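You operate a simulated robot arm through the tools that you are given. There is no shell and no other tool.

You run a simulated robot arm. Do the job below in one go: nothing can be reset, and whatever is moved stays where it is left.

Task
Wipe the green-banded insulator clean and prove it on the tester.
Fine: cloth pad back; red clip on the free cradle pad; knob to test till the green lamp is on and the display reads over 1000, then off; hands clear till the red lamp is out; leave the white-banded one. Set down upright: cloth pad, red tester clip. What is to be rubbed or washed off counts as gone when no trace of it is left.

It is judged by the outcome, as a careful person would: the job done as asked, and still so three seconds after it is handed in. It fails if anything else is knocked over, pushed out of place, dropped, spilled or broken. Flat cloth is picked up by pressing the open fingertips on it (5 to 10 N) and closing them slowly along it; thin cloth reads only 2 to 8 mm in the jaws.

Robot
A 7-joint arm with a fingered hand, fixed in place. Base frame: the origin is on the floor under the middle of its stand, x ahead of it, y to its left, z up; the work surface is at about z = 640. Units: mm, degrees, N and s.
It reaches about 1164 mm from its shoulder. Its first joint turns from -166.0 to 166.0 degrees. Payload 4.7 kg.
The tool frame sits at the grasp point between the pads (the TCP): z along the fingers, y along the line on which they close. The tips reach 36 mm beyond it. The gripper opens to 120 mm; its body begins 42 mm behind the TCP. The gripper is a hand of 5 fingers: y runs from the thumb to the fingers, the wrist lies at [-18, -122, -210] in the tool frame.
Orientation is told as [roll, pitch, yaw] about the base's x, y, z axes, in that order, counted from this pose: with the fingers straight down and the wrist toward the robot, the tool's x, y and z point along [0, 1, 0], [1, 0, 0] and [0, 0, -1] of the base frame.

Tools
- The arm moves only by the tool move_arm. Its argument "series" is a list of rows, each a list of 6 numbers: the shift along the base's x, y, z in mm, then the turn, a rotation vector about the base's x, y, z in degrees. In form: [[dx, dy, dz, rx, ry, rz], ...]. A call has 1 to 20 rows; each row shifts and turns the commanded pose from where the row before left it. Each row takes 0.2 s and may step no farther than 50 mm and 8.6 degrees from the row before; otherwise, the whole call is refused. Where a pose cannot be reached the arm comes as near as it can. A force on the tool above 40 N (or 10 N above the force at the start of the call, whichever is more), or a blocked arm, ends the call early, and 0.2 s more pass. In this call time passes only in rows, and 0.2 s behind the last. The reply holds the time, the measured pose of the TCP, the force on the tool along the base axes, the opening and the grip force, in the units named above and with some noise, with the torque about the TCP (base axes, N m) and any sound that the robot's microphone picked up.
- Cameras (640 x 400 px; columns grow to the right, rows downward): "scene" is fixed at [397.9, 498.5, 1241.1]; the picture's right is [0.52, 0.85, 0.00], its down [0.72, -0.44, -0.54] and it looks along [-0.46, 0.28, -0.84] (base axes); focal length 214 px, centre (320, 200). "wrist" rides on the gripper at [73, -91, -143] in the tool frame; the picture's right is [-0.80, 0.28, -0.53], its down [-0.53, -0.73, 0.42] and it looks along [-0.27, 0.62, 0.74] (tool axes); focal length 234 px, centre (320, 200). There is no depth. A picture from a camera that has moved, and an enlarged one, comes with that camera's place and axes in the base frame and with its lens.
- grab_frame(camera): a new picture of that camera. It takes no simulated time.
- set_fingers(index, middle, ring, little, thumb_bend, thumb_turn): sets how far each is bent, from 0 (flat) to 1 (curled in); at 0.3 the hand is open as for a grip, at 0.7 the pads meet at the TCP. One left out holds its place. A second passes; each finger stops where it meets its share of the squeeze, and holds until it gets a number again. It is the only way to open and close the hand. It gives what a move gives, with no picture; readings hold the bend of each and the force on index, middle, ring, little, thumb and palm. thumb_turn goes from beside the hand (0) to across from the fingers (1), as for a grip.
- close_up(camera, box): a new picture of the part [left, top, right, bottom] of that camera's present view, enlarged. It takes no simulated time.
- job_done(): hands the job in; it is judged then, once.

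Nothing tells you positions but the pictures and the camera data. Unless the task says otherwise, let go and move clear before handing in.

The tools are called after "Call:" by a JSON object that holds its "fn" and its "kwargs". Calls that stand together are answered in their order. move_arm: Moves the arm, as the interface text tells. Its arguments: {"type":"object","properties":{"series":{"type":"array","items":{"type":"array","items":{"type":"number"}}}},"required":["series"]} The other tools are called the same way: set_fingers (index, middle, ring, little, thumb_bend, thumb_turn) moves the fingers one by one; grab_frame (camera) takes a picture; close_up (camera, box) takes an enlarged picture of a part of a camera's view; job_done () hands the job in.

At the start:

```text
time: 0.0
eef_pos: [259.8, 494.8, 1013.1]
ee_rot: [0.0, 0.0, 0.1]
ft_force: [0.1, 0.7, -0.2]
ft_torque: [-0.04, 0.0, 0.01]
grip_width: 119.8
grasp_force: 0.0
shape: jaw
bend: [0.3, 0.3, 0.3, 0.3, 0.3, 0.98]
finger forces: [0.1, 0.1, 0.1, 0.1, 0.1, 0.0]
```

scene: 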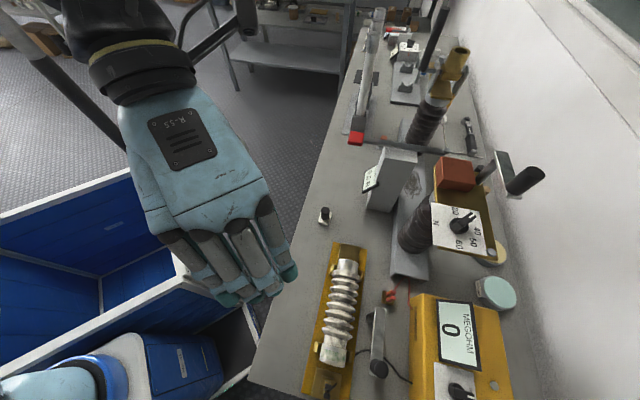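
wrist: 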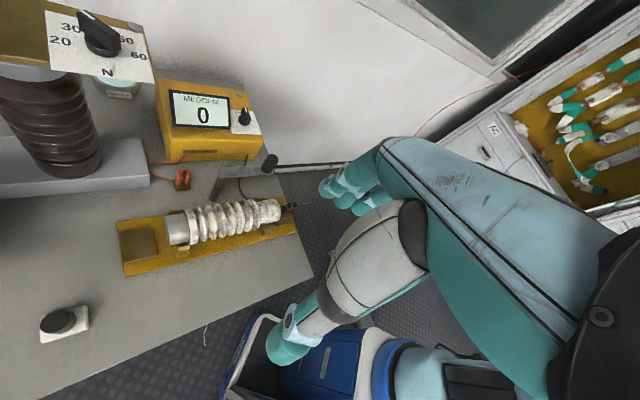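

I see a bench with an insulator lying in a yellow cradle, a yellow megohm tester, and various other items. I'll take close-ups to work out which insulator is green-banded, and where the cloth pad, clip and knob are.

Call:
{"fn": "close_up", "kwargs": {"camera": "scene", "box": [280, 220, 440, 400]}}

Call:
{"fn": "close_up", "kwargs": {"camera": "scene", "box": [380, 140, 540, 300]}}

Call:
{"fn": "close_up", "kwargs": {"camera": "scene", "box": [330, 0, 500, 160]}}

Call:
{"fn": "close_up", "kwargs": {"camera": "scene", "box": [380, 270, 540, 400]}}

Call:
{"fn": "close_up", "kwargs": {"camera": "wrist", "box": [100, 60, 340, 290]}}

Call:
{"fn": "close_up", "kwargs": {"camera": "wrist", "box": [0, 0, 180, 200]}}

```text
2.22 times, centred on (360, 310) of scene
camera zoom: at [397.9, 498.5, 1241.1], right [0.52, 0.85, 0.0], down [0.72, -0.44, -0.54], along [-0.46, 0.28, -0.84], focal length 477 px, centre (231, -44)
```

zoom: 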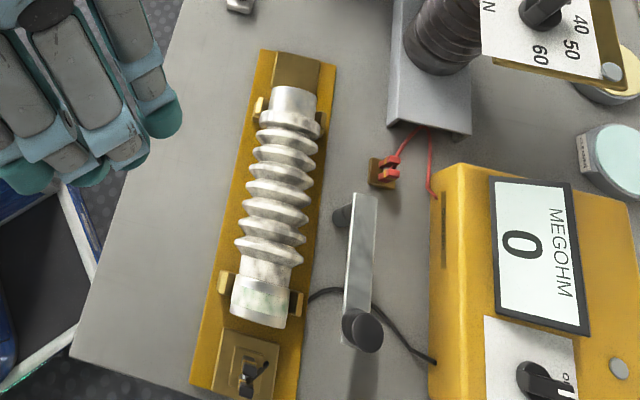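

```text
2.50 times, centred on (460, 220) of scene
camera zoom: at [397.9, 498.5, 1241.1], right [0.52, 0.85, 0.0], down [0.72, -0.44, -0.54], along [-0.46, 0.28, -0.84], focal length 536 px, centre (-30, 150)
```

zoom: 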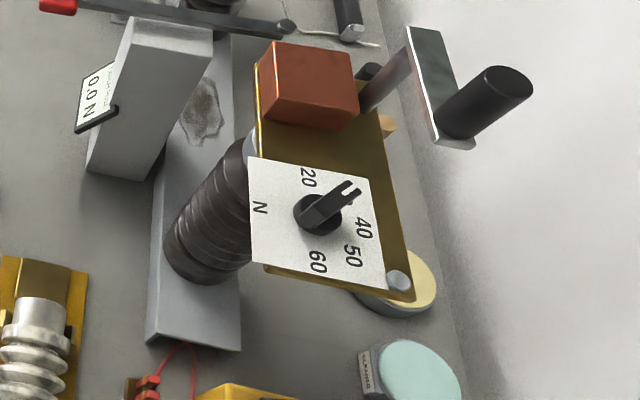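

```text
2.50 times, centred on (415, 80) of scene
camera zoom: at [397.9, 498.5, 1241.1], right [0.52, 0.85, 0.0], down [0.72, -0.44, -0.54], along [-0.46, 0.28, -0.84], focal length 536 px, centre (82, 500)
```

zoom: 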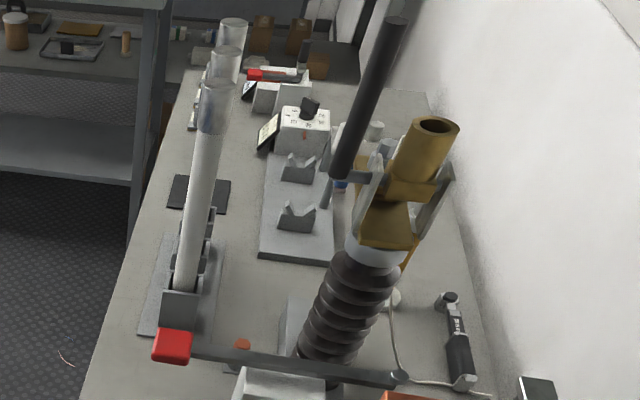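

```text
3.08 times, centred on (460, 335) of scene
camera zoom: at [397.9, 498.5, 1241.1], right [0.52, 0.85, 0.0], down [0.72, -0.44, -0.54], along [-0.46, 0.28, -0.84], focal length 660 px, centre (-111, -215)
```

zoom: 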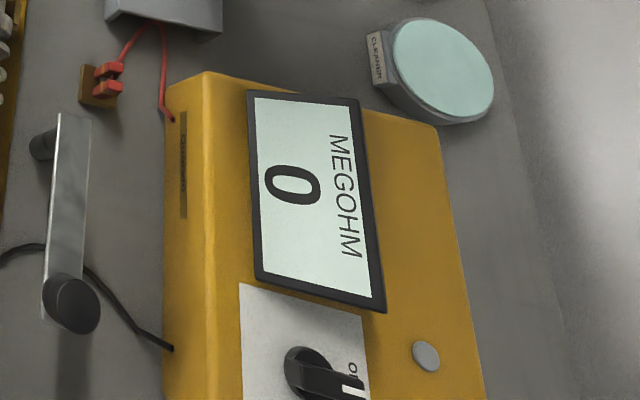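

```text
1.74 times, centred on (220, 175) of wrist
camera zoom: at [168.6, 566.8, 1155.3], right [0.28, -0.8, 0.53], down [-0.73, -0.53, -0.42], along [0.62, -0.27, -0.74], focal length 407 px, centre (494, 244)
```

zoom: 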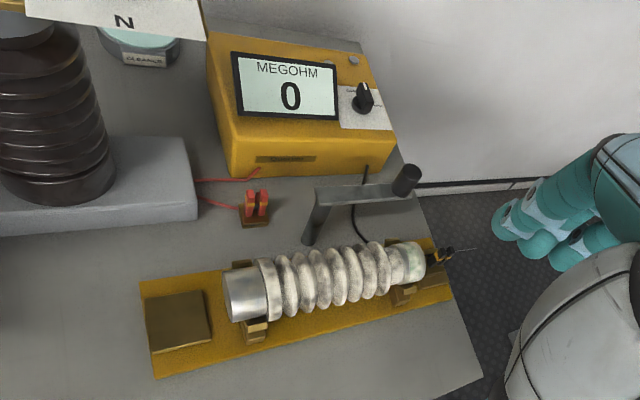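

```text
2.00 times, centred on (90, 100) of wrist
camera zoom: at [168.6, 566.8, 1155.3], right [0.28, -0.8, 0.53], down [-0.73, -0.53, -0.42], along [0.62, -0.27, -0.74], focal length 468 px, centre (780, 400)
```

zoom: 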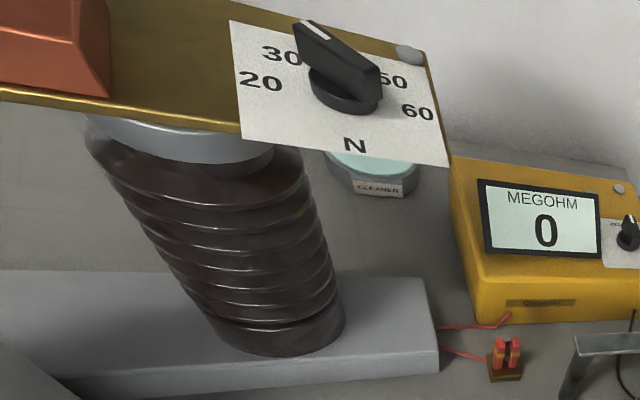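

The green-looking band seems to be on the insulator in the yellow cradle, and two round pots sit near the tester, one of them labelled CLEANER. I'll zoom in further on those, the far bench and the clip before moving.

Call:
{"fn": "close_up", "kwargs": {"camera": "scene", "box": [460, 230, 540, 320]}}

Call:
{"fn": "close_up", "kwargs": {"camera": "scene", "box": [300, 340, 380, 400]}}

Call:
{"fn": "close_up", "kwargs": {"camera": "scene", "box": [360, 270, 430, 330]}}

Call:
{"fn": "close_up", "kwargs": {"camera": "scene", "box": [310, 250, 380, 380]}}

Call:
{"fn": "close_up", "kwargs": {"camera": "wrist", "box": [150, 180, 310, 270]}}

Call:
{"fn": "close_up", "kwargs": {"camera": "wrist", "box": [490, 30, 640, 210]}}

Call:
{"fn": "close_up", "kwargs": {"camera": "scene", "box": [380, 0, 470, 120]}}

Call:
{"fn": "close_up", "kwargs": {"camera": "scene", "box": [0, 320, 260, 400]}}

```text
4.44 times, centred on (500, 275) of scene
camera zoom: at [397.9, 498.5, 1241.1], right [0.52, 0.85, 0.0], down [0.72, -0.44, -0.54], along [-0.46, 0.28, -0.84], focal length 953 px, centre (-480, -133)
```

zoom: 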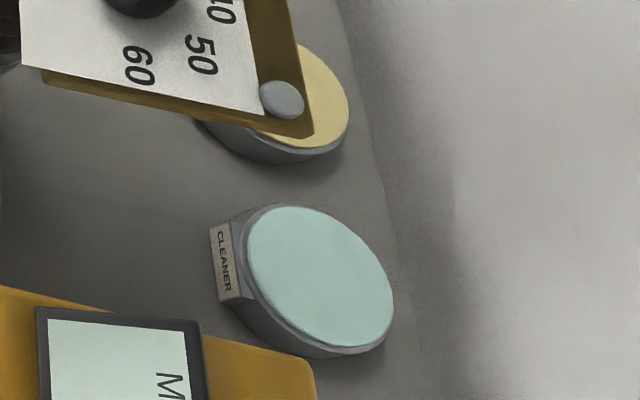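

```text
6.67 times, centred on (340, 370) of scene
camera zoom: at [397.9, 498.5, 1241.1], right [0.52, 0.85, 0.0], down [0.72, -0.44, -0.54], along [-0.46, 0.28, -0.84], focal length 1430 px, centre (187, -933)
```

zoom: 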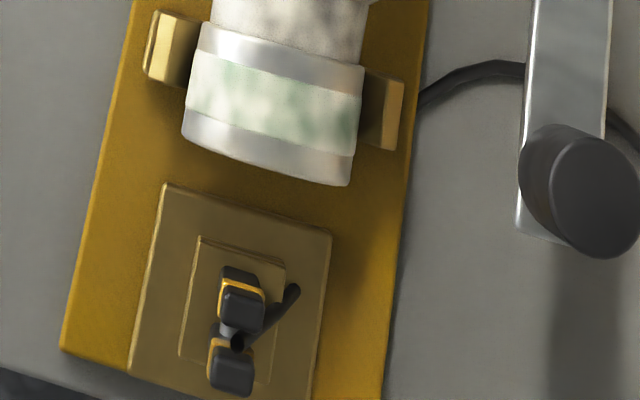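

```text
6.67 times, centred on (395, 300) of scene
camera zoom: at [397.9, 498.5, 1241.1], right [0.52, 0.85, 0.0], down [0.72, -0.44, -0.54], along [-0.46, 0.28, -0.84], focal length 1430 px, centre (-180, -467)
```

zoom: 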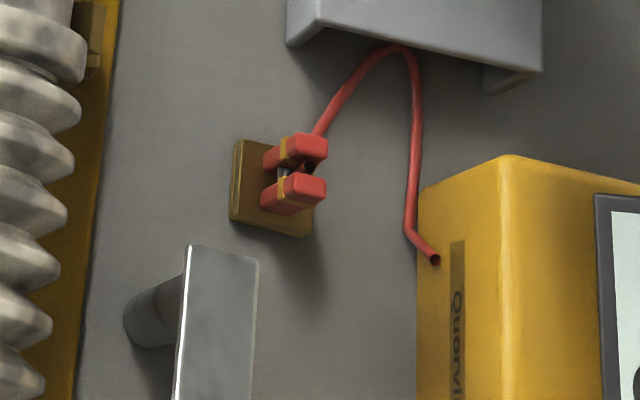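

```text
3.08 times, centred on (345, 315) of scene
camera zoom: at [397.9, 498.5, 1241.1], right [0.52, 0.85, 0.0], down [0.72, -0.44, -0.54], along [-0.46, 0.28, -0.84], focal length 660 px, centre (243, -154)
```

zoom: 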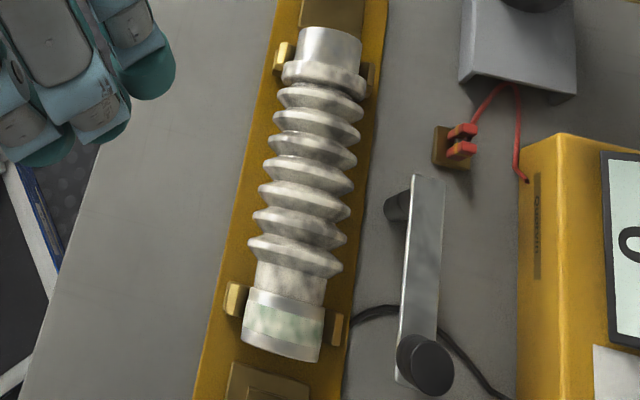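

```text
4.00 times, centred on (230, 225) of wrist
camera zoom: at [168.6, 566.8, 1155.3], right [0.28, -0.8, 0.53], down [-0.73, -0.53, -0.42], along [0.62, -0.27, -0.74], focal length 937 px, centre (680, 100)
```

zoom: 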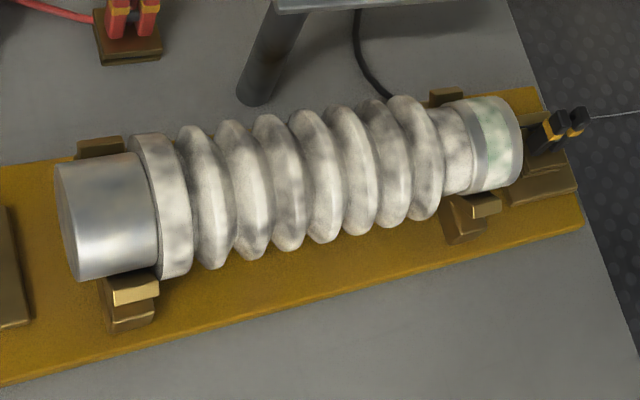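

```text
2.22 times, centred on (565, 120) of wrist
camera zoom: at [168.6, 566.8, 1155.3], right [0.28, -0.8, 0.53], down [-0.73, -0.53, -0.42], along [0.62, -0.27, -0.74], focal length 520 px, centre (-224, 378)
```

zoom: 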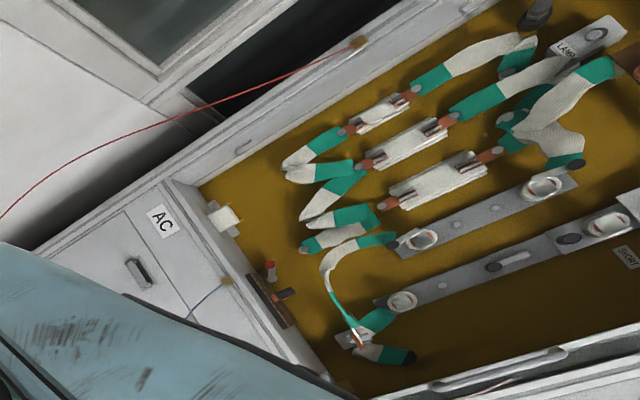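

```text
3.33 times, centred on (425, 60) of scene
camera zoom: at [397.9, 498.5, 1241.1], right [0.52, 0.85, 0.0], down [0.72, -0.44, -0.54], along [-0.46, 0.28, -0.84], focal length 715 px, centre (-30, 667)
```

zoom: 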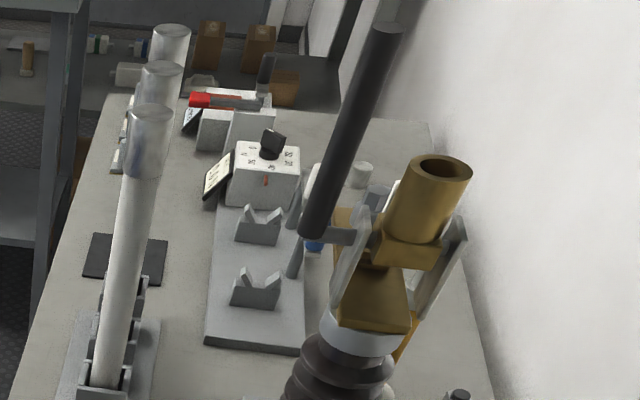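

```text
2.46 times, centred on (130, 360) of scene
camera zoom: at [397.9, 498.5, 1241.1], right [0.52, 0.85, 0.0], down [0.72, -0.44, -0.54], along [-0.46, 0.28, -0.84], focal length 528 px, centre (788, -194)
```

zoom: 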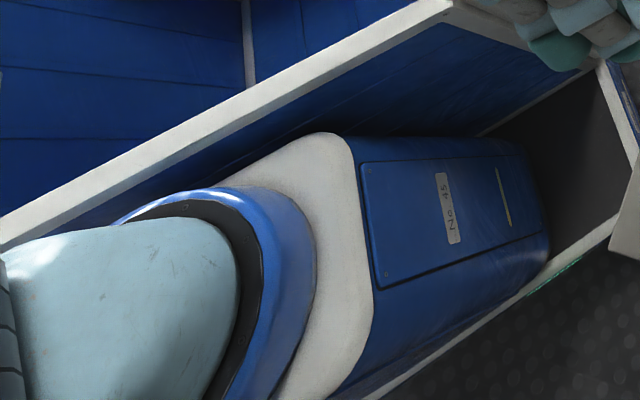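

The insulator in the yellow cradle has a green band and dark smudges. The small item with the black knob near the bench edge may be the cloth pad, so I'll zoom in on it from both cameras.

Call:
{"fn": "close_up", "kwargs": {"camera": "scene", "box": [300, 195, 350, 235]}}

Call:
{"fn": "close_up", "kwargs": {"camera": "wrist", "box": [20, 285, 120, 355]}}

Call:
{"fn": "close_up", "kwargs": {"camera": "scene", "box": [430, 360, 510, 400]}}

Call:
{"fn": "close_up", "kwargs": {"camera": "wrist", "box": [140, 70, 290, 200]}}

```text
10.00 times, centred on (325, 215) of scene
camera zoom: at [397.9, 498.5, 1241.1], right [0.52, 0.85, 0.0], down [0.72, -0.44, -0.54], along [-0.46, 0.28, -0.84], focal length 2145 px, centre (270, 50)
```

zoom: 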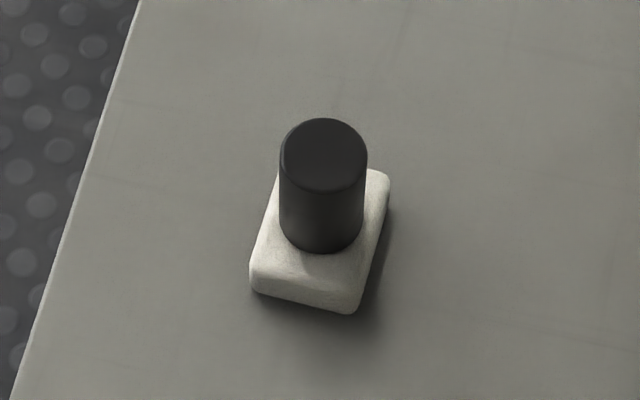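

```text
5.71 times, centred on (70, 320) of wrist
camera zoom: at [168.6, 566.8, 1155.3], right [0.28, -0.8, 0.53], down [-0.73, -0.53, -0.42], along [0.62, -0.27, -0.74], focal length 1338 px, centre (1749, -486)
```

zoom: 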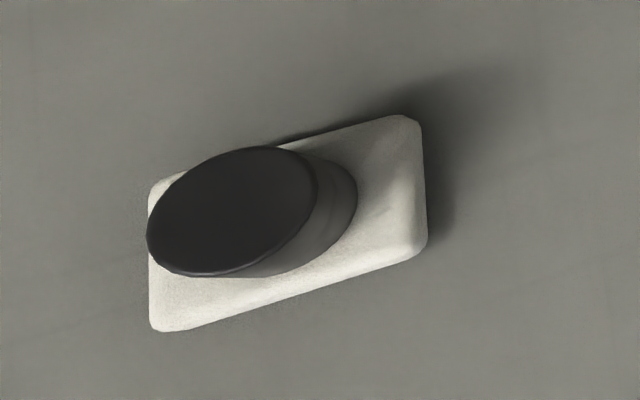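

```text
8.00 times, centred on (470, 380) of scene
camera zoom: at [397.9, 498.5, 1241.1], right [0.52, 0.85, 0.0], down [0.72, -0.44, -0.54], along [-0.46, 0.28, -0.84], focal length 1716 px, centre (-880, -1240)
```

zoom: 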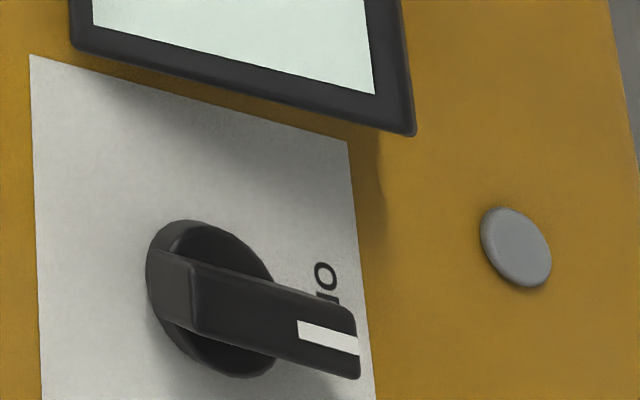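

```text
3.08 times, centred on (215, 135) of wrist
camera zoom: at [168.6, 566.8, 1155.3], right [0.28, -0.8, 0.53], down [-0.73, -0.53, -0.42], along [0.62, -0.27, -0.74], focal length 720 px, centre (643, 400)
```

zoom: 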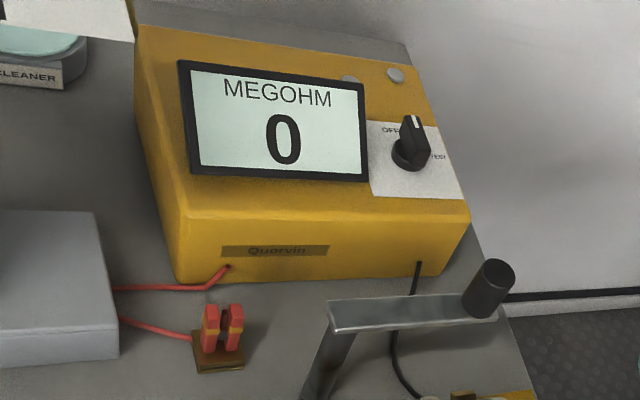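

The item at about (144, 671) is a white pad roughly 44 x 30 mm with a black handle, its top near z 706; I take this to be the cloth pad. I place the insulator axis from about (303, 639) to (438, 502), the red clip at about (418, 685) and the tester knob at about (592, 659, 740). Next I move above the pad and yaw 45° to line up with the bench.

Call:
{"fn": "move_arm", "kwargs": {"series": [[-19.3, 29.5, -27, 0, 0, 7.5], [-19.3, 29.5, -27, 0, 0, 7.5], [-19.3, 29.5, -27, 0, 0, 7.5], [-19.3, 29.5, -27, 0, 0, 7.5], [-19.3, 29.5, -27, 0, 0, 7.5], [-19.3, 29.5, -27, 0, 0, 7.5]]}}

```text
time: 1.4
eef_pos: [140.7, 670.2, 851.8]
ee_rot: [0.1, 0.0, 45.2]
ft_force: [-0.3, 0.0, 1.1]
ft_torque: [0.0, 0.0, 0.0]
grip_width: 119.3
grasp_force: 0.0
shape: jaw
bend: [0.3, 0.3, 0.3, 0.3, 0.3, 0.98]
finger forces: [0.0, 0.0, 0.1, 0.0, 0.0, 0.1]
```

The hand should now be above the pad. I'll look from both cameras.

Call:
{"fn": "grab_frame", "kwargs": {"camera": "wrist"}}

Call:
{"fn": "grab_frame", "kwargs": {"camera": "scene"}}

```text
taken
camera wrist: at [26.3, 657.2, 993.9], right [0.77, -0.37, 0.52], down [-0.14, -0.89, -0.43], along [0.63, 0.25, -0.74], focal length 234 px, centre (320, 200)
```

wrist: 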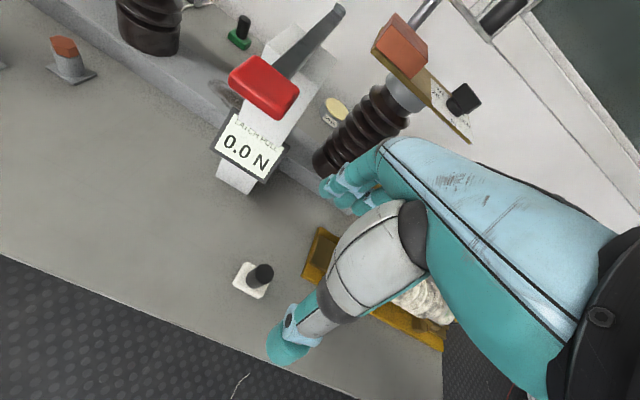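

```text
taken
```

scene: 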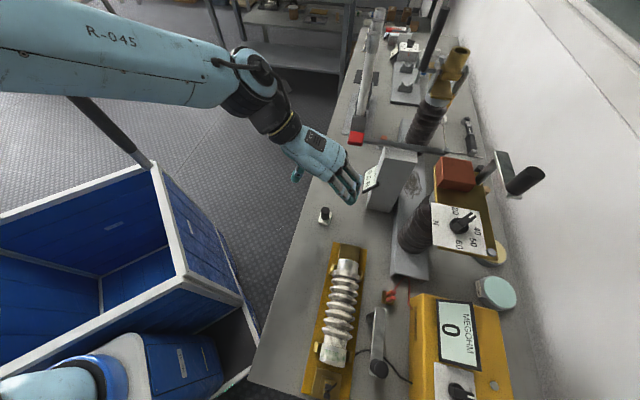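

There is another, green object with a black knob further along the bench, so I need to compare it with the white one. I'll zoom in on both and on the yellow pot's label.

Call:
{"fn": "close_up", "kwargs": {"camera": "wrist", "box": [215, 5, 275, 55]}}

Call:
{"fn": "close_up", "kwargs": {"camera": "wrist", "box": [310, 85, 370, 135]}}

Call:
{"fn": "close_up", "kwargs": {"camera": "wrist", "box": [220, 220, 360, 380]}}

Call:
{"fn": "close_up", "kwargs": {"camera": "wrist", "box": [200, 80, 320, 200]}}

Call:
{"fn": "close_up", "kwargs": {"camera": "scene", "box": [280, 120, 440, 240]}}

Call:
{"fn": "close_up", "kwargs": {"camera": "wrist", "box": [30, 20, 110, 100]}}

```text
8.00 times, centred on (245, 30) of wrist
camera zoom: at [26.3, 657.2, 993.9], right [0.77, -0.37, 0.52], down [-0.14, -0.89, -0.43], along [0.63, 0.25, -0.74], focal length 1873 px, centre (920, 1560)
```

zoom: 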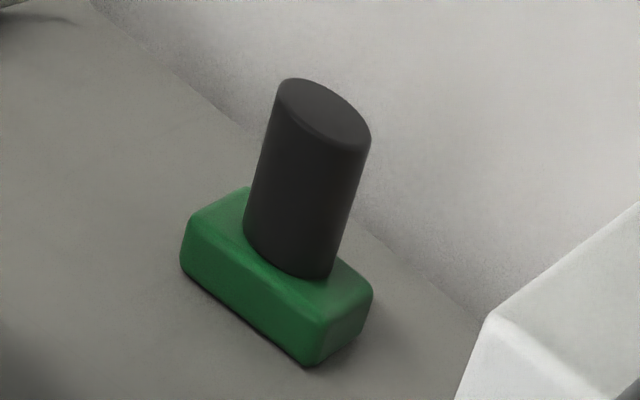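

```text
8.00 times, centred on (340, 110) of wrist
camera zoom: at [26.3, 657.2, 993.9], right [0.77, -0.37, 0.52], down [-0.14, -0.89, -0.43], along [0.63, 0.25, -0.74], focal length 1873 px, centre (160, 920)
```

zoom: 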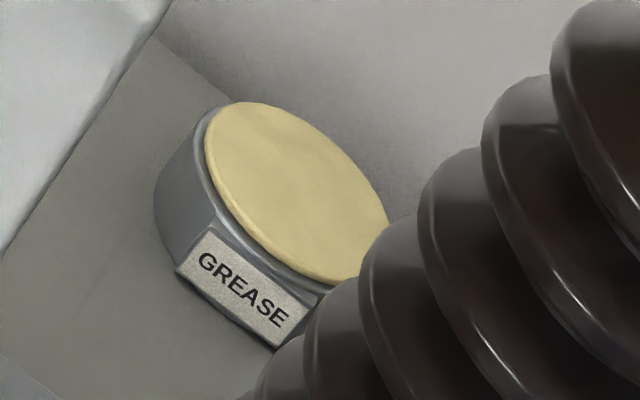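

```text
2.50 times, centred on (290, 300) of wrist
camera zoom: at [26.3, 657.2, 993.9], right [0.77, -0.37, 0.52], down [-0.14, -0.89, -0.43], along [0.63, 0.25, -0.74], focal length 585 px, centre (395, -50)
```

zoom: 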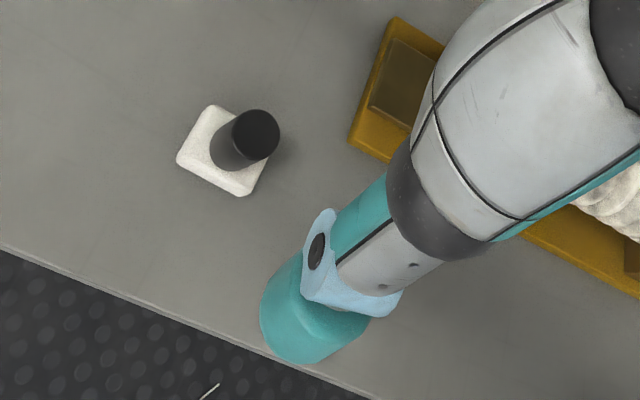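

```text
3.33 times, centred on (260, 140) of wrist
camera zoom: at [26.3, 657.2, 993.9], right [0.77, -0.37, 0.52], down [-0.14, -0.89, -0.43], along [0.63, 0.25, -0.74], focal length 781 px, centre (520, 400)
```

zoom: 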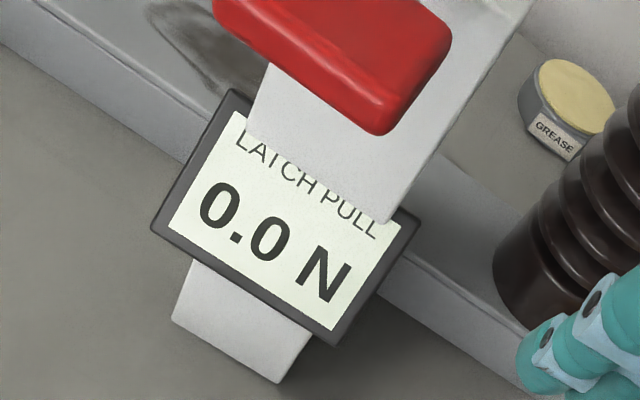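

```text
3.33 times, centred on (360, 180) of scene
camera zoom: at [397.9, 498.5, 1241.1], right [0.52, 0.85, 0.0], down [0.72, -0.44, -0.54], along [-0.46, 0.28, -0.84], focal length 715 px, centre (187, 267)
```

zoom: 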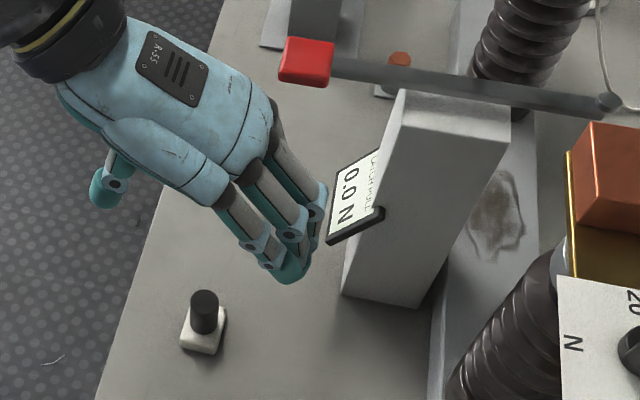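

```text
5.00 times, centred on (70, 60) of wrist
camera zoom: at [26.3, 657.2, 993.9], right [0.77, -0.37, 0.52], down [-0.14, -0.89, -0.43], along [0.63, 0.25, -0.74], focal length 1171 px, centre (1570, 900)
```

zoom: 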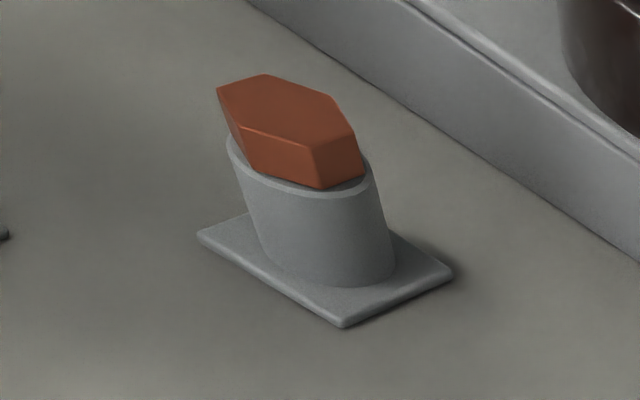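

The white pad with the black handle is the cloth pad at about (144.5, 672). The green one is a scouring pad and the yellow pot is GREASE, so I leave both alone. I'll lower over the cloth pad's handle.

Call:
{"fn": "move_arm", "kwargs": {"series": [[3.8, 1.8, -30, 0, 0, 0], [0, 0, -30, 0, 0, 0], [0, 0, -30, 0, 0, 0], [0, 0, -30, 0, 0, 0], [0, 0, -20, 0, 0, 0]]}}

Call:
{"fn": "grab_frame", "kwargs": {"camera": "wrist"}}

Call:
{"fn": "close_up", "kwargs": {"camera": "scene", "box": [260, 140, 400, 260]}}

```text
time: 2.6
eef_pos: [144.8, 673.4, 707.2]
ee_rot: [-0.1, 0.0, 45.0]
ft_force: [-0.2, 0.3, -0.1]
ft_torque: [0.02, 0.01, -0.01]
grip_width: 119.7
grasp_force: 0.0
shape: jaw
bend: [0.3, 0.3, 0.3, 0.3, 0.3, 0.98]
finger forces: [0.0, 0.0, 0.0, 0.1, 0.0, 0.0]
```

```text
taken
camera wrist: at [30.2, 660.6, 850.4], right [0.77, -0.37, 0.52], down [-0.14, -0.89, -0.42], along [0.63, 0.25, -0.74], focal length 234 px, centre (320, 200)
```

wrist: 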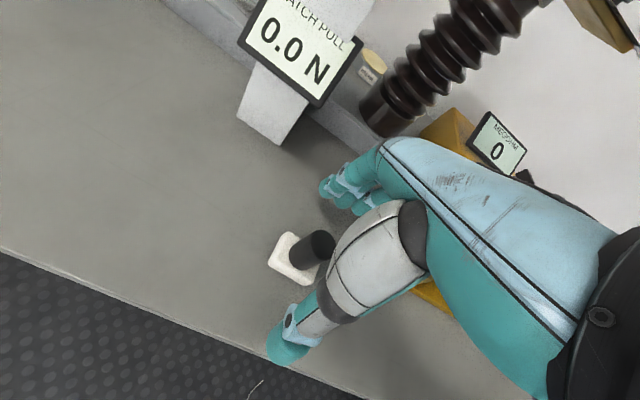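

```text
3.33 times, centred on (330, 200) of scene
camera zoom: at [397.9, 498.5, 1241.1], right [0.52, 0.85, 0.0], down [0.72, -0.44, -0.54], along [-0.46, 0.28, -0.84], focal length 715 px, centre (287, 200)
```

zoom: 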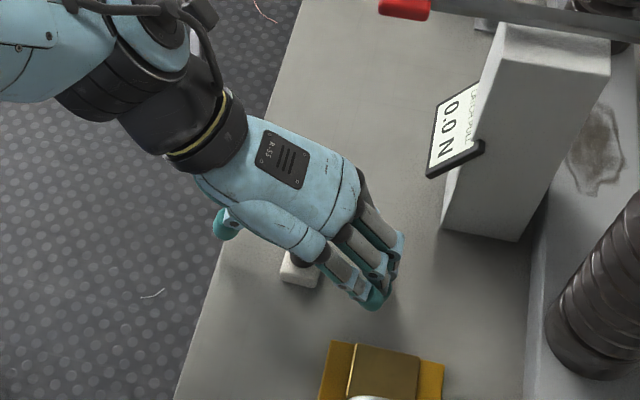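

Call:
{"fn": "close_up", "kwargs": {"camera": "wrist", "box": [250, 200, 350, 300]}}

```text
4.00 times, centred on (300, 250) of wrist
camera zoom: at [30.2, 660.6, 850.4], right [0.77, -0.37, 0.52], down [-0.14, -0.89, -0.42], along [0.63, 0.25, -0.74], focal length 937 px, centre (400, 0)
```

zoom: 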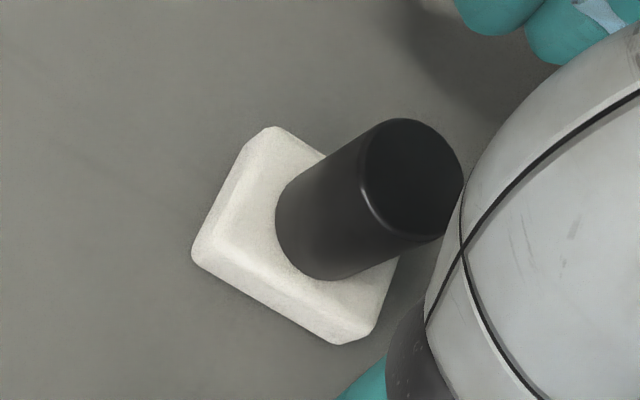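

The handle axis is at about (143.5, 674) with its top near z 702, between the thumb and fingers. I'll lower a little more and close the fingers gently.

Call:
{"fn": "move_arm", "kwargs": {"series": [[-1, 0.5, -5, 0, 0, 0], [0, 0, -4, 0, 0, 0]]}}

Call:
{"fn": "set_fingers", "kwargs": {"index": 0.5, "middle": 0.5, "ring": 0.5, "little": 0.5, "thumb_bend": 0.5, "thumb_turn": 1.0}}

Call:
{"fn": "grab_frame", "kwargs": {"camera": "wrist"}}

Call:
{"fn": "close_up", "kwargs": {"camera": "scene", "box": [290, 170, 370, 240]}}

```text
time: 3.2
eef_pos: [144.7, 675.3, 700.5]
ee_rot: [0.0, 0.0, 45.0]
ft_force: [-0.2, 0.5, -0.6]
ft_torque: [0.02, -0.01, -0.01]
grip_width: 119.8
grasp_force: 0.0
shape: jaw
bend: [0.3, 0.3, 0.3, 0.3, 0.3, 0.98]
finger forces: [0.0, 0.1, 0.0, 0.1, 0.0, 0.1]
```

```text
time: 4.2
eef_pos: [144.4, 674.8, 699.4]
ee_rot: [0.1, 0.0, 45.0]
ft_force: [-0.6, 0.1, 0.0]
ft_torque: [0.0, 0.0, -0.01]
grip_width: 63.4
grasp_force: 0.2
shape: fingers
bend: [0.5, 0.5, 0.5, 0.5, 0.5, 1.0]
finger forces: [0.0, 0.0, 0.1, 0.0, 0.0, 0.1]
```

```text
taken
camera wrist: at [30.0, 661.3, 842.3], right [0.77, -0.37, 0.53], down [-0.14, -0.89, -0.42], along [0.63, 0.25, -0.74], focal length 234 px, centre (320, 200)
```

wrist: 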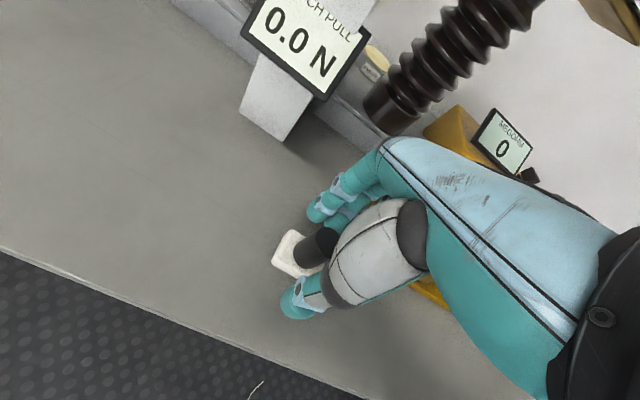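

```text
5.71 times, centred on (330, 205) of scene
camera zoom: at [397.9, 498.5, 1241.1], right [0.52, 0.85, 0.0], down [0.72, -0.44, -0.54], along [-0.46, 0.28, -0.84], focal length 1226 px, centre (263, 171)
```

zoom: 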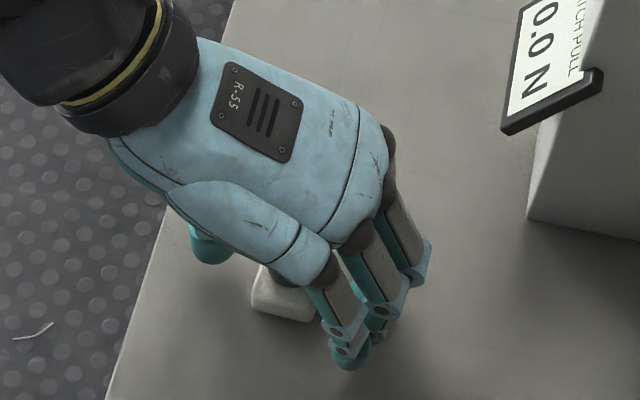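

The handle lies between the thumb and fingertips. I'll close further until contact.

Call:
{"fn": "set_fingers", "kwargs": {"index": 0.68, "middle": 0.68, "ring": 0.68, "little": 0.68, "thumb_bend": 0.68, "thumb_turn": 1.0}}

Call:
{"fn": "grab_frame", "kwargs": {"camera": "wrist"}}

Call:
{"fn": "close_up", "kwargs": {"camera": "scene", "box": [290, 170, 370, 240]}}

```text
time: 5.2
eef_pos: [145.8, 676.1, 698.9]
ee_rot: [0.1, 0.0, 44.9]
ft_force: [0.3, -0.2, -0.6]
ft_torque: [0.04, -0.01, 0.01]
grip_width: 23.7
grasp_force: 5.7
shape: fingers
bend: [0.64, 0.66, 0.68, 0.68, 0.64, 1.0]
finger forces: [3.8, 1.6, 0.1, 0.0, 5.4, 0.0]
```

```text
taken
camera wrist: at [30.0, 661.4, 842.2], right [0.77, -0.37, 0.53], down [-0.14, -0.89, -0.42], along [0.63, 0.25, -0.74], focal length 234 px, centre (320, 200)
```

wrist: 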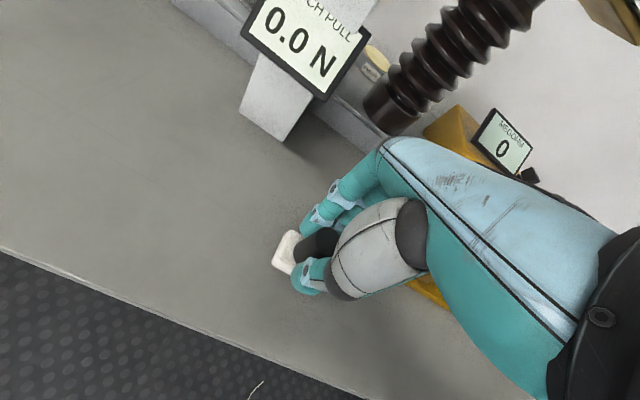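

```text
5.71 times, centred on (330, 205) of scene
camera zoom: at [397.9, 498.5, 1241.1], right [0.52, 0.85, 0.0], down [0.72, -0.44, -0.54], along [-0.46, 0.28, -0.84], focal length 1226 px, centre (263, 171)
```

zoom: 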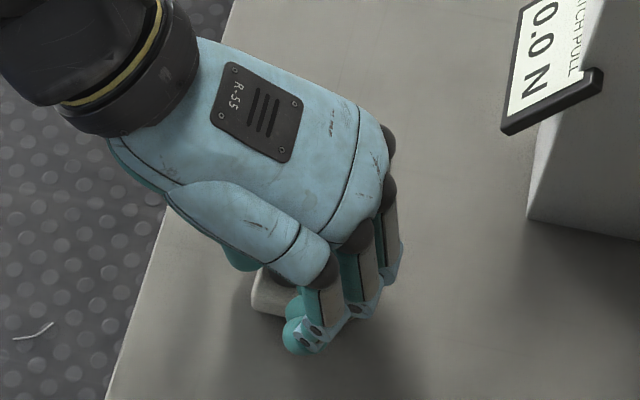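

Index, middle and thumb hold the handle. I'll firm the grip and lift slightly.

Call:
{"fn": "set_fingers", "kwargs": {"index": 0.85, "middle": 0.85, "thumb_bend": 0.85}}

Call:
{"fn": "move_arm", "kwargs": {"series": [[0, 0, 10, 0, 0, 0], [0, 0, 20, 0, 0, 0], [0, 0, 30, 0, 0, 0]]}}

Call:
{"fn": "grab_frame", "kwargs": {"camera": "wrist"}}

Call:
{"fn": "close_up", "kwargs": {"camera": "scene", "box": [290, 150, 370, 240]}}

```text
time: 6.2
eef_pos: [146.3, 673.7, 699.7]
ee_rot: [0.0, 0.0, 45.0]
ft_force: [-0.3, -0.2, 1.1]
ft_torque: [0.03, 0.01, -0.04]
grip_width: 21.4
grasp_force: 21.4
shape: fingers
bend: [0.58, 0.67, 0.68, 0.68, 0.71, 0.99]
finger forces: [11.3, 8.9, 0.0, 0.0, 23.2, 0.1]
```

```text
time: 7.0
eef_pos: [147.7, 672.5, 758.1]
ee_rot: [-0.2, 0.2, 45.0]
ft_force: [0.3, 0.2, -1.5]
ft_torque: [-0.02, 0.0, -0.01]
grip_width: 21.5
grasp_force: 21.5
shape: fingers
bend: [0.58, 0.67, 0.68, 0.68, 0.71, 0.99]
finger forces: [11.0, 8.9, 0.0, 0.1, 22.8, 0.0]
```

```text
taken
camera wrist: at [32.1, 659.3, 901.5], right [0.77, -0.37, 0.53], down [-0.14, -0.9, -0.42], along [0.63, 0.25, -0.74], focal length 234 px, centre (320, 200)
```

wrist: 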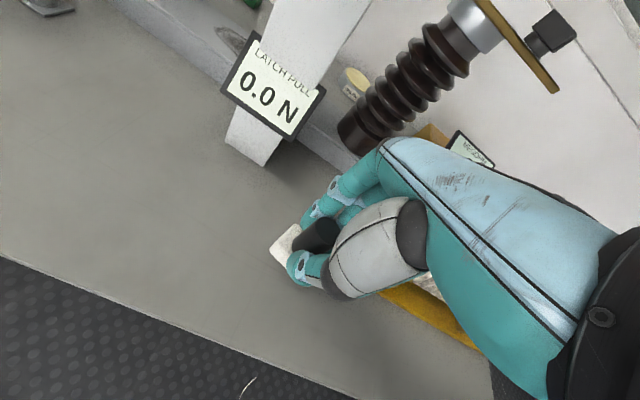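

```text
4.44 times, centred on (330, 195) of scene
camera zoom: at [397.9, 498.5, 1241.1], right [0.52, 0.85, 0.0], down [0.72, -0.44, -0.54], along [-0.46, 0.28, -0.84], focal length 953 px, centre (276, 222)
```

zoom: 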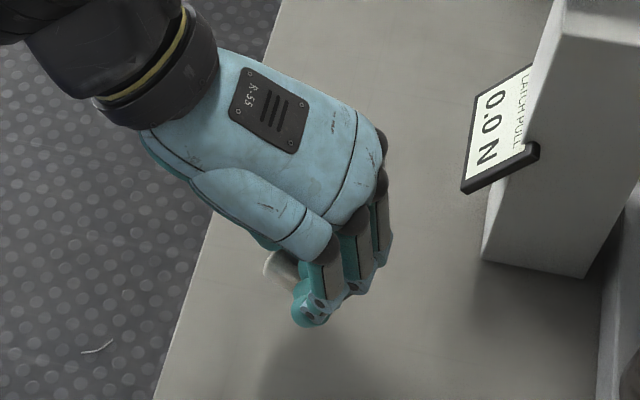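

The pad is lifted with the hand. I'll check how it sits in the grip.

Call:
{"fn": "close_up", "kwargs": {"camera": "wrist", "box": [255, 200, 355, 300]}}

Call:
{"fn": "close_up", "kwargs": {"camera": "scene", "box": [315, 190, 345, 225]}}

```text
4.00 times, centred on (305, 250) of wrist
camera zoom: at [32.1, 659.3, 901.5], right [0.77, -0.37, 0.53], down [-0.14, -0.9, -0.42], along [0.63, 0.25, -0.74], focal length 937 px, centre (380, 0)
```

zoom: 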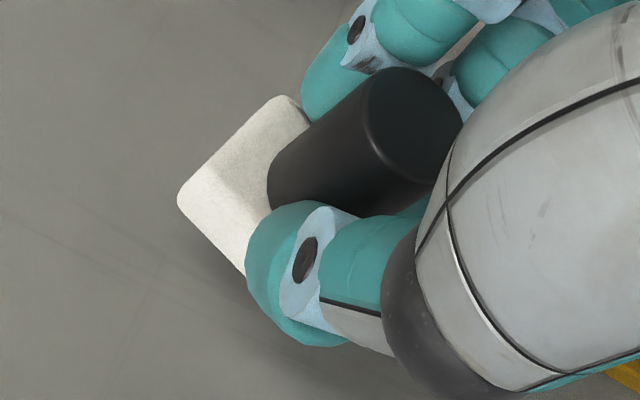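

```text
11.43 times, centred on (330, 208) of scene
camera zoom: at [397.9, 498.5, 1241.1], right [0.52, 0.85, 0.0], down [0.72, -0.44, -0.54], along [-0.46, 0.28, -0.84], focal length 2451 px, centre (206, 114)
```

zoom: 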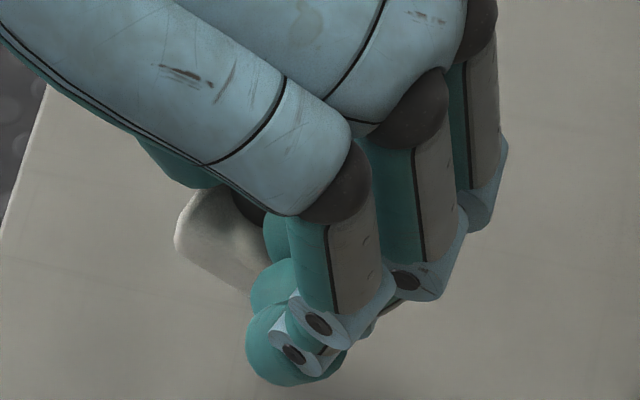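

The pad is held, slightly turned in the grip and offset a few mm toward the fingers. I'll move up beside the insulator so the wrist camera can see it from closer.

Call:
{"fn": "move_arm", "kwargs": {"series": [[27.5, -27.5, 20, 0, 0, 0], [27.5, -27.5, 20, 0, 0, 0], [27.5, -27.5, 20, 0, 0, 0], [27.5, -27.5, 20, 0, 0, 0], [27.5, -27.5, 10, 0, 0, 0], [27.5, -27.5, 0, 0, 0, 0], [27.5, -27.5, 0, 0, 0, 0], [27.5, -27.5, 0, 0, 0, 0]]}}

Call:
{"fn": "grab_frame", "kwargs": {"camera": "wrist"}}

Call:
{"fn": "grab_frame", "kwargs": {"camera": "scene"}}

```text
time: 8.8
eef_pos: [365.3, 455.3, 852.1]
ee_rot: [0.0, 0.1, 45.1]
ft_force: [-0.4, -0.4, -0.9]
ft_torque: [0.02, 0.01, -0.02]
grip_width: 21.5
grasp_force: 21.5
shape: fingers
bend: [0.58, 0.67, 0.68, 0.68, 0.71, 0.99]
finger forces: [11.0, 9.3, 0.0, 0.1, 22.4, 0.0]
```

```text
taken
camera wrist: at [250.2, 440.8, 994.7], right [0.77, -0.37, 0.53], down [-0.14, -0.89, -0.42], along [0.63, 0.25, -0.74], focal length 234 px, centre (320, 200)
```

wrist: 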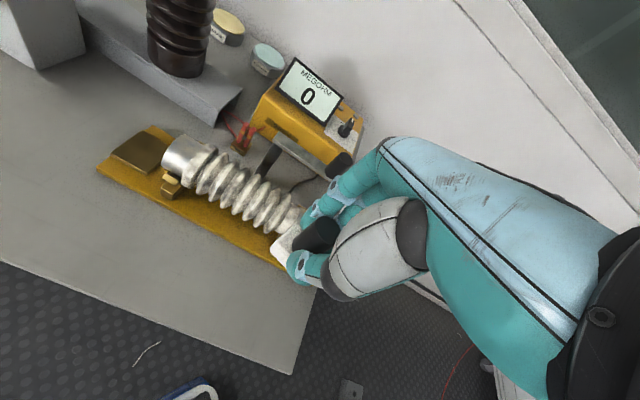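

```text
taken
```

scene: 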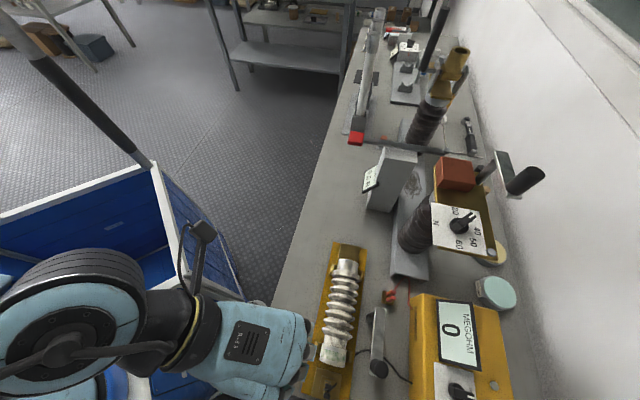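

Call:
{"fn": "close_up", "kwargs": {"camera": "wrist", "box": [90, 110, 330, 290]}}

Call:
{"fn": "close_up", "kwargs": {"camera": "scene", "box": [300, 235, 400, 400]}}

```text
2.22 times, centred on (210, 200) of wrist
camera zoom: at [250.2, 440.8, 994.7], right [0.77, -0.37, 0.53], down [-0.14, -0.89, -0.42], along [0.63, 0.25, -0.74], focal length 520 px, centre (564, 200)
```

zoom: 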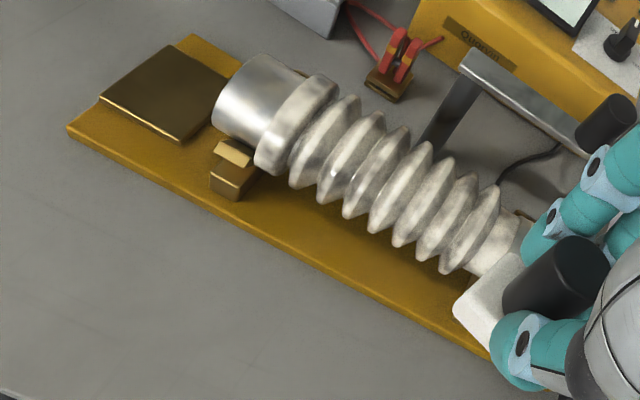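

```text
2.42 times, centred on (350, 318) of scene
camera zoom: at [397.9, 498.5, 1241.1], right [0.52, 0.85, 0.0], down [0.72, -0.44, -0.54], along [-0.46, 0.28, -0.84], focal length 520 px, centre (247, -85)
```

zoom: 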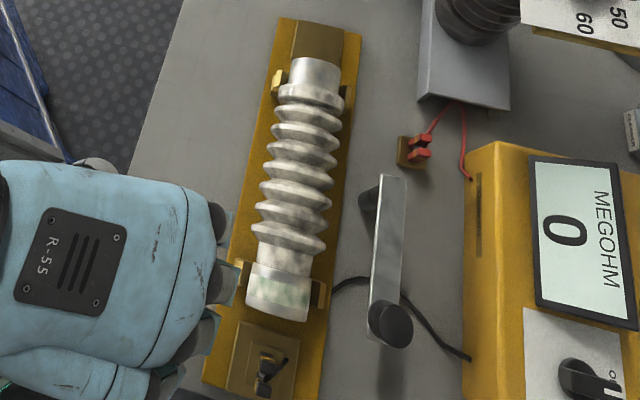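

The insulator axis runs along u = (0.707, -0.707) at n ≈ 668 and z ≈ 697, from u ≈ -235 to the green-banded end at u ≈ -32. I'll bring the pad above its bare-cap end and come down gently onto the sheds.

Call:
{"fn": "move_arm", "kwargs": {"series": [[-6, 28.5, 0, 0, 0, 0], [-6, 28.5, 0, 0, 0, 0], [-6, 28.5, 0, 0, 0, 0], [-6, 28.5, 0, 0, 0, 0], [-5, 28.5, 0, 0, 0, 0], [0, 0, -10, 0, 0, 0], [0, 0, -10, 0, 0, 0]]}}

Call:
{"fn": "grab_frame", "kwargs": {"camera": "wrist"}}

Call:
{"fn": "close_up", "kwargs": {"camera": "scene", "box": [260, 200, 440, 400]}}

```text
time: 10.4
eef_pos: [335.9, 596.0, 831.5]
ee_rot: [0.0, 0.0, 45.0]
ft_force: [-0.6, 0.4, 0.0]
ft_torque: [0.01, -0.02, 0.0]
grip_width: 21.7
grasp_force: 21.1
shape: fingers
bend: [0.58, 0.67, 0.68, 0.68, 0.72, 0.99]
finger forces: [11.1, 9.2, 0.0, 0.0, 22.3, 0.1]
```

```text
taken
camera wrist: at [221.6, 583.0, 975.0], right [0.77, -0.37, 0.53], down [-0.14, -0.89, -0.42], along [0.63, 0.25, -0.74], focal length 234 px, centre (320, 200)
```

wrist: 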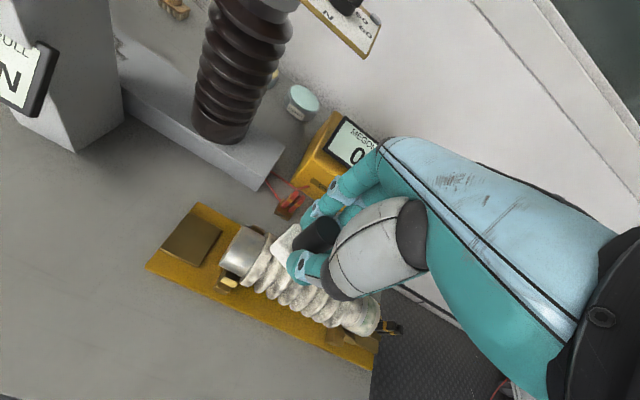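

```text
2.00 times, centred on (350, 300) of scene
camera zoom: at [397.9, 498.5, 1241.1], right [0.52, 0.85, 0.0], down [0.72, -0.44, -0.54], along [-0.46, 0.28, -0.84], focal length 429 px, centre (260, 0)
```

zoom: 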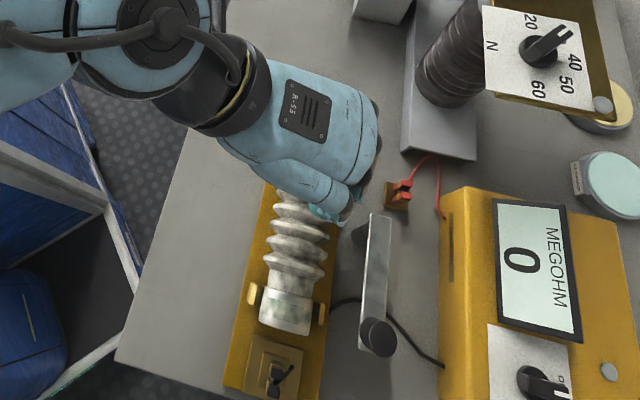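

Call:
{"fn": "move_arm", "kwargs": {"series": [[0, 0, -8, 0, 0, 0], [0, 0, -8, 0, 0, 0], [0, 0, -6, 0, 0, 0]]}}

Call:
{"fn": "move_arm", "kwargs": {"series": [[0, 0, -3, 0, 0, 0], [0, 0, -3, 0, 0, 0]]}}

Call:
{"fn": "move_arm", "kwargs": {"series": [[0, 0, -2, 0, 0, 0], [0, 0, -2, 0, 0, 0]]}}

```text
time: 11.2
eef_pos: [337.2, 595.9, 808.8]
ee_rot: [0.0, 0.0, 45.0]
ft_force: [-0.1, -0.3, -1.0]
ft_torque: [0.04, 0.0, 0.0]
grip_width: 21.6
grasp_force: 20.7
shape: fingers
bend: [0.58, 0.67, 0.68, 0.68, 0.72, 0.99]
finger forces: [11.0, 9.4, 0.0, 0.1, 22.3, 0.0]
```

```text
time: 11.8
eef_pos: [337.8, 595.7, 805.5]
ee_rot: [0.0, 0.0, 45.1]
ft_force: [0.5, 0.6, -0.7]
ft_torque: [0.0, 0.03, 0.01]
grip_width: 21.6
grasp_force: 21.2
shape: fingers
bend: [0.58, 0.67, 0.68, 0.68, 0.72, 0.99]
finger forces: [11.0, 9.4, 0.0, 0.0, 22.3, 0.0]
```

```text
time: 12.4
eef_pos: [336.8, 595.9, 800.2]
ee_rot: [0.0, 0.0, 45.0]
ft_force: [-0.1, -0.2, -0.2]
ft_torque: [-0.01, 0.01, 0.0]
grip_width: 21.3
grasp_force: 21.9
shape: fingers
bend: [0.58, 0.67, 0.68, 0.68, 0.72, 0.99]
finger forces: [10.9, 9.4, 0.0, 0.1, 22.1, 0.1]
```

Call:
{"fn": "move_arm", "kwargs": {"series": [[0, 0, -2, 0, 0, 0], [0, 0, -2, 0, 0, 0]]}}

Call:
{"fn": "move_arm", "kwargs": {"series": [[0, 0, -2, 0, 0, 0], [0, 0, -2, 0, 0, 0]]}}

Call:
{"fn": "close_up", "kwargs": {"camera": "wrist", "box": [200, 190, 400, 350]}}

```text
time: 13.0
eef_pos: [334.6, 596.6, 795.8]
ee_rot: [0.0, 0.1, 45.0]
ft_force: [0.3, -1.1, -0.9]
ft_torque: [0.0, 0.02, -0.02]
grip_width: 21.6
grasp_force: 21.7
shape: fingers
bend: [0.58, 0.67, 0.68, 0.68, 0.72, 0.99]
finger forces: [11.0, 9.3, 0.0, 0.1, 22.2, 0.1]
```

```text
time: 13.6
eef_pos: [336.2, 594.8, 792.0]
ee_rot: [-0.1, 0.0, 45.0]
ft_force: [-0.5, 0.8, -0.3]
ft_torque: [0.01, 0.01, 0.0]
grip_width: 21.5
grasp_force: 21.7
shape: fingers
bend: [0.58, 0.67, 0.68, 0.68, 0.72, 0.99]
finger forces: [11.0, 9.6, 0.0, 0.0, 23.2, 0.0]
```

```text
2.50 times, centred on (300, 270) of wrist
camera zoom: at [222.3, 582.0, 935.1], right [0.77, -0.37, 0.53], down [-0.14, -0.89, -0.42], along [0.63, 0.25, -0.74], focal length 585 px, centre (370, 25)
```

zoom: 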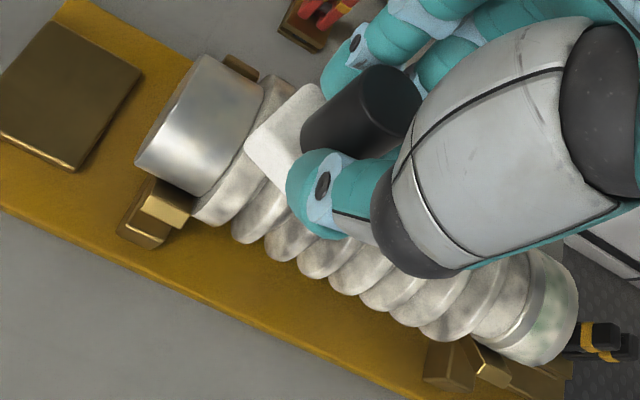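

No contact yet with the TCP at z 792. I'll keep lowering in small steps.

Call:
{"fn": "move_arm", "kwargs": {"series": [[0, 0, -2, 0, 0, 0], [0, 0, -2, 0, 0, 0]]}}

Call:
{"fn": "move_arm", "kwargs": {"series": [[0, 0, -2, 0, 0, 0], [0, 0, -2, 0, 0, 0]]}}

Call:
{"fn": "move_arm", "kwargs": {"series": [[0, 0, -2, 0, 0, 0], [0, 0, -2, 0, 0, 0]]}}

Call:
{"fn": "close_up", "kwargs": {"camera": "wrist", "box": [200, 190, 400, 350]}}

```text
time: 14.2
eef_pos: [336.2, 596.1, 790.6]
ee_rot: [0.2, -0.2, 45.0]
ft_force: [-3.8, -6.1, 24.4]
ft_torque: [-0.06, 0.12, 0.03]
grip_width: 21.0
grasp_force: 32.3
shape: fingers
bend: [0.58, 0.72, 0.68, 0.68, 0.72, 0.99]
finger forces: [12.0, 12.2, 0.1, 0.0, 42.1, 0.0]
```

```text
time: 14.7
eef_pos: [336.6, 598.4, 790.6]
ee_rot: [0.3, -0.4, 45.0]
ft_force: [-1.5, -0.9, 7.7]
ft_torque: [0.0, 0.02, -0.02]
grip_width: 21.3
grasp_force: 25.5
shape: fingers
bend: [0.58, 0.72, 0.68, 0.68, 0.72, 0.99]
finger forces: [11.2, 11.3, 0.0, 0.0, 28.3, 0.0]
stopped in row 2: the force on the tool passed its limit at 42 N (the readings are from after the stop); the commanded pose is now the measured one
```

```text
time: 15.3
eef_pos: [338.0, 599.3, 789.3]
ee_rot: [0.5, -0.6, 45.0]
ft_force: [-3.3, -9.7, 34.6]
ft_torque: [-0.1, 0.16, 0.05]
grip_width: 21.3
grasp_force: 40.0
shape: fingers
bend: [0.58, 0.72, 0.68, 0.68, 0.72, 0.99]
finger forces: [16.3, 13.9, 0.0, 0.0, 49.3, 0.1]
```

```text
2.50 times, centred on (300, 270) of wrist
camera zoom: at [222.8, 583.3, 932.6], right [0.77, -0.38, 0.52], down [-0.14, -0.89, -0.44], along [0.63, 0.26, -0.73], focal length 585 px, centre (370, 25)
```

zoom: 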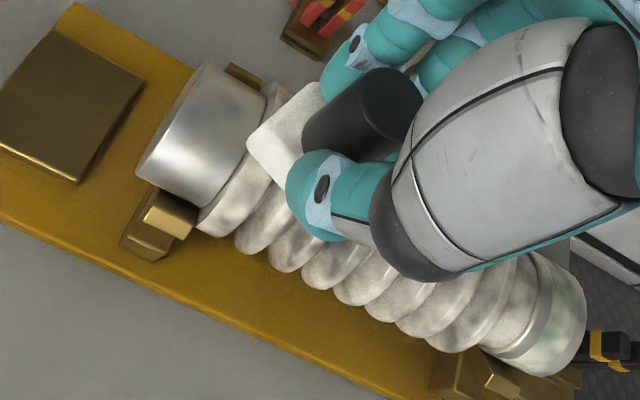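

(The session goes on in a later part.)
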